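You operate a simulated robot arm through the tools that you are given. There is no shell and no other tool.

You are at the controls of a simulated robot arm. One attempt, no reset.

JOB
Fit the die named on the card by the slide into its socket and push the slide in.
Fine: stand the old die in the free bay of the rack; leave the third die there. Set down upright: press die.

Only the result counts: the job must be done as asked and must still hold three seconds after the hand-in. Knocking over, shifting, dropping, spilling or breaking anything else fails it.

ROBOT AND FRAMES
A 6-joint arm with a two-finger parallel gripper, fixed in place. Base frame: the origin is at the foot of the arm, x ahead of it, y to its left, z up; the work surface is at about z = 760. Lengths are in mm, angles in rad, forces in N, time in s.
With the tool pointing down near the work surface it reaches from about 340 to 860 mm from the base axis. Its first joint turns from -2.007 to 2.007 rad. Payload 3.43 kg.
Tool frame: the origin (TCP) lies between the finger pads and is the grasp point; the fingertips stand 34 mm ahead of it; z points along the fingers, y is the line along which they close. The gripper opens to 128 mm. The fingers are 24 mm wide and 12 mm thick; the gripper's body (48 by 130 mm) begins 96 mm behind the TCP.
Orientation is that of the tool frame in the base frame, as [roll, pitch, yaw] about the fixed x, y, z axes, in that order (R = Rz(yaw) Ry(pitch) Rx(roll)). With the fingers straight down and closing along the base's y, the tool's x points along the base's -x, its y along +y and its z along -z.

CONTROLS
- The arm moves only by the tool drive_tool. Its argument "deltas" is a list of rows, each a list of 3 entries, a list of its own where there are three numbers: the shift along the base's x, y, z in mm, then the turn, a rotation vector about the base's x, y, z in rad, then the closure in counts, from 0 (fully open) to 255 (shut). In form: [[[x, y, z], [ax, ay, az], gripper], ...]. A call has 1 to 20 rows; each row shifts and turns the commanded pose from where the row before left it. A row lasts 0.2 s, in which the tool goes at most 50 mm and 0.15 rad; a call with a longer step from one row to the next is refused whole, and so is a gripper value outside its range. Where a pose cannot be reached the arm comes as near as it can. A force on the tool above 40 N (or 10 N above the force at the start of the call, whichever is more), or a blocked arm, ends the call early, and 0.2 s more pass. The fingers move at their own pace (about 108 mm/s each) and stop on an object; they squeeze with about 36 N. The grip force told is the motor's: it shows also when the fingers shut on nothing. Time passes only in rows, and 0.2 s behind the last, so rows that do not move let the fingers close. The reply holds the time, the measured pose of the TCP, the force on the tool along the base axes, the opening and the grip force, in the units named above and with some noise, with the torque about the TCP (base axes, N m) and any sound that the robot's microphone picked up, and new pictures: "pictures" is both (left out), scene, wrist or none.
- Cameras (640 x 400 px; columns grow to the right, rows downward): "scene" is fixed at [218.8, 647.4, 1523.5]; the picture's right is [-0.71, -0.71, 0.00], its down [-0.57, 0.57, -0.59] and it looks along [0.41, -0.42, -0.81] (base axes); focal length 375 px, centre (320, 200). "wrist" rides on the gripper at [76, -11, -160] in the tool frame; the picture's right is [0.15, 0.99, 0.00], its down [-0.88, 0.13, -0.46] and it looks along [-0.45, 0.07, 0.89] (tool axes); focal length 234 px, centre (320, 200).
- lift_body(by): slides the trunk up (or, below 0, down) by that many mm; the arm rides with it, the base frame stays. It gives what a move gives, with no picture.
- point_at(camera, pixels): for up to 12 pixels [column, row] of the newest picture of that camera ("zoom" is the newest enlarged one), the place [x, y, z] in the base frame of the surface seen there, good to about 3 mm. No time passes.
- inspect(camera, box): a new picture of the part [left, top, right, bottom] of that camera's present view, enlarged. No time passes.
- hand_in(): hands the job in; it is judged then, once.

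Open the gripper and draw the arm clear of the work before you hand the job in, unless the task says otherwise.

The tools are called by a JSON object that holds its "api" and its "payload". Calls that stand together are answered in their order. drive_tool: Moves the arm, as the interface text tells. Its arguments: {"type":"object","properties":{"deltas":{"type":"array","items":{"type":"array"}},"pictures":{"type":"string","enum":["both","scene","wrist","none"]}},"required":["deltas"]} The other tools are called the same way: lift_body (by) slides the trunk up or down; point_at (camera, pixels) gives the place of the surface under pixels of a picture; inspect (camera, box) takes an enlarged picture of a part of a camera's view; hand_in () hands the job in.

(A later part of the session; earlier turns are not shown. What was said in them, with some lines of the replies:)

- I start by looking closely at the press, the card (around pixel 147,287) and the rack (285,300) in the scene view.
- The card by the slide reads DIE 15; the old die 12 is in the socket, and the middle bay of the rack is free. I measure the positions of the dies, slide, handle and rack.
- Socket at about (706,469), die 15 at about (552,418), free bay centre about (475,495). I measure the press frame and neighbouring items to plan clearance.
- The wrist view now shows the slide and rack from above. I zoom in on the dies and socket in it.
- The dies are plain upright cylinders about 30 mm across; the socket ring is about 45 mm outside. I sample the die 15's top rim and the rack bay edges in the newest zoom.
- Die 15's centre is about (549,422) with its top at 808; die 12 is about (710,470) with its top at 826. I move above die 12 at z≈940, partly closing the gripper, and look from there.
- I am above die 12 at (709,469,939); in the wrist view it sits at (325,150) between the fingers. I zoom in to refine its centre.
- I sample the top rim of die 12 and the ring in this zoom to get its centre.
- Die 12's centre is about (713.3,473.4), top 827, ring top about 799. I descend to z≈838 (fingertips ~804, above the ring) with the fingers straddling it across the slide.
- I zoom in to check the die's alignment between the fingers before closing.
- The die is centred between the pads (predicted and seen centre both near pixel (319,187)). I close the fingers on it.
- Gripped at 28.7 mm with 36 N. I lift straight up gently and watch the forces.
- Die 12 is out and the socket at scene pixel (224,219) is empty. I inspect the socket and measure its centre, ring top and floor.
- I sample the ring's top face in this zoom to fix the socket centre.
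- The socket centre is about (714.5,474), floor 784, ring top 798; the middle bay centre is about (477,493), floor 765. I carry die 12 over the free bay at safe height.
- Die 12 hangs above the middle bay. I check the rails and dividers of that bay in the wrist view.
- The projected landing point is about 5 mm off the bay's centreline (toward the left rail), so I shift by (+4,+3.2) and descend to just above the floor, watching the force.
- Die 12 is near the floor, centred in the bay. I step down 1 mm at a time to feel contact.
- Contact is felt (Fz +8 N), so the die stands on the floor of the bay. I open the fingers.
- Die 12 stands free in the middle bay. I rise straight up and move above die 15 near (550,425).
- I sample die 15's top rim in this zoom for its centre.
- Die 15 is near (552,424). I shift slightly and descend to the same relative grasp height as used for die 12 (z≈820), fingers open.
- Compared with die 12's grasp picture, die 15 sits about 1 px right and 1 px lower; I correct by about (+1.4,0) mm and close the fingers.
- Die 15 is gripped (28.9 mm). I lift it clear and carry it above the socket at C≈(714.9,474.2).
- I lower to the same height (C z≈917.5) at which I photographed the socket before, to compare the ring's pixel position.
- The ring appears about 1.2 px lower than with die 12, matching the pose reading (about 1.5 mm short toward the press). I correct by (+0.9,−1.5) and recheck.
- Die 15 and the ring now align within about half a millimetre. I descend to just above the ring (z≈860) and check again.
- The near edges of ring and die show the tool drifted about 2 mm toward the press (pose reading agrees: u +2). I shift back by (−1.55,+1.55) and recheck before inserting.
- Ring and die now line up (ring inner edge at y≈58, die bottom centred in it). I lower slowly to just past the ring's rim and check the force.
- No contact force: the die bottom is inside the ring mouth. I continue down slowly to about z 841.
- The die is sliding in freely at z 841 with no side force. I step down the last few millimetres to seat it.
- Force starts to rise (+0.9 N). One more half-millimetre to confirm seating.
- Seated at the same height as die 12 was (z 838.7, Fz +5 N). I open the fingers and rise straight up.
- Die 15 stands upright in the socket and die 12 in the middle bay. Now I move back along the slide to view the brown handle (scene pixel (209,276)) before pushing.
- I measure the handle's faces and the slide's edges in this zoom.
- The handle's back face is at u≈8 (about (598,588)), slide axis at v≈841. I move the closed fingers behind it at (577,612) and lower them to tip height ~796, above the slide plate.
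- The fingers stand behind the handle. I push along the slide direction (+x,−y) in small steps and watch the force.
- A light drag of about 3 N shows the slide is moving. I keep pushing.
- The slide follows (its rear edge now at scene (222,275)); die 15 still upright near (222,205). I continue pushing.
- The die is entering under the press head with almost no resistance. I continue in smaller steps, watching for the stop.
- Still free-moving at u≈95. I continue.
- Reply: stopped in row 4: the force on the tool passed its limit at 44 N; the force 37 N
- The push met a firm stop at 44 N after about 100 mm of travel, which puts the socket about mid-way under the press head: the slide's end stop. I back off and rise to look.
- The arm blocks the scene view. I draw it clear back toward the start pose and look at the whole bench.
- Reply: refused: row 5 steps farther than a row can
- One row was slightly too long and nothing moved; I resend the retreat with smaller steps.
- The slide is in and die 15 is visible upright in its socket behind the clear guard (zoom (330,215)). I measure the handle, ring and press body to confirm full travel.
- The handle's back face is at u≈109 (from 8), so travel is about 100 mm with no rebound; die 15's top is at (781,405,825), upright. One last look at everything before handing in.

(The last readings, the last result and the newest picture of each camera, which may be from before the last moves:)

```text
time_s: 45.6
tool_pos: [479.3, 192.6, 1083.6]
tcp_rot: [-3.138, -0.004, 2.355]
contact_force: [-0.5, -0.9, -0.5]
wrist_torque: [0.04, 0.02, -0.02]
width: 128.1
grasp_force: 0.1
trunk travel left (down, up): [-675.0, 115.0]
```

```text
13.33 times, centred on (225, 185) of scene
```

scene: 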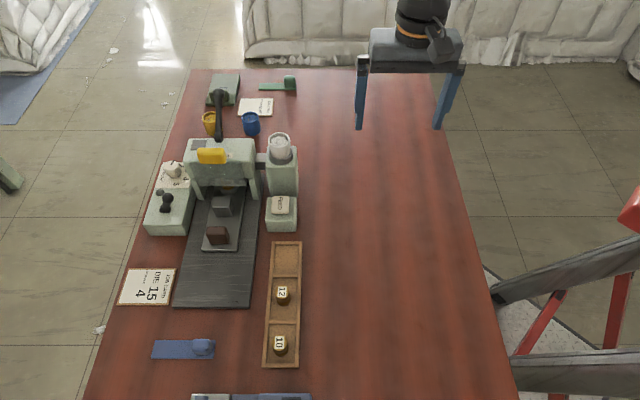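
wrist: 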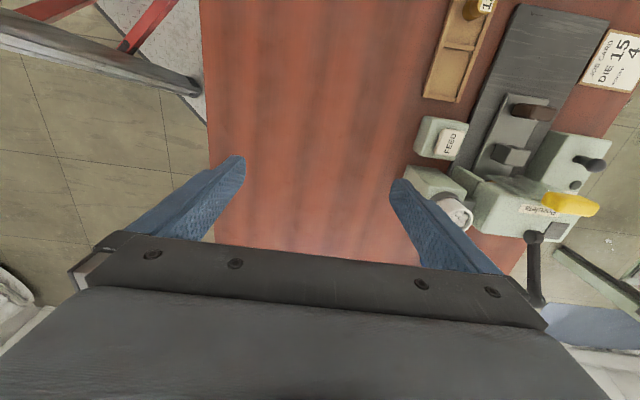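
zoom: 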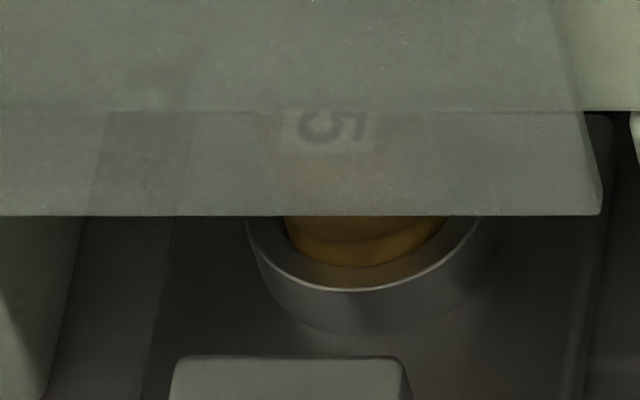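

Die 15 sits upright in the socket, which is in under the press. Die 12 stands in the middle bay, die 10 hasn't moved, and the arm is clear with the gripper open, so I hand in.

{"api": "hand_in", "payload": {}}

```text
The job is handed in.
```

I've handed the job in. Die 15, the one named on the card by the slide, is in its socket and the slide is pushed in.

- **Die 15:** it stands upright and fully seated, at the same height as the old die was. I could see it upright behind the clear guard after the push.
- **Slide:** it moved about 100 mm and met a firm stop at 44 N. It didn't spring back when I let go.
- **Old die (12):** it stands upright in the middle bay of the rack.
- **Third die (10):** it stayed where it was, and nothing else on the bench looked moved in the last pictures.

I left the stroke dial alone: the card also gives stroke 4, but the job didn't ask for it to be set. The reply to the hand-in gave no verdict, so I don't know the result.
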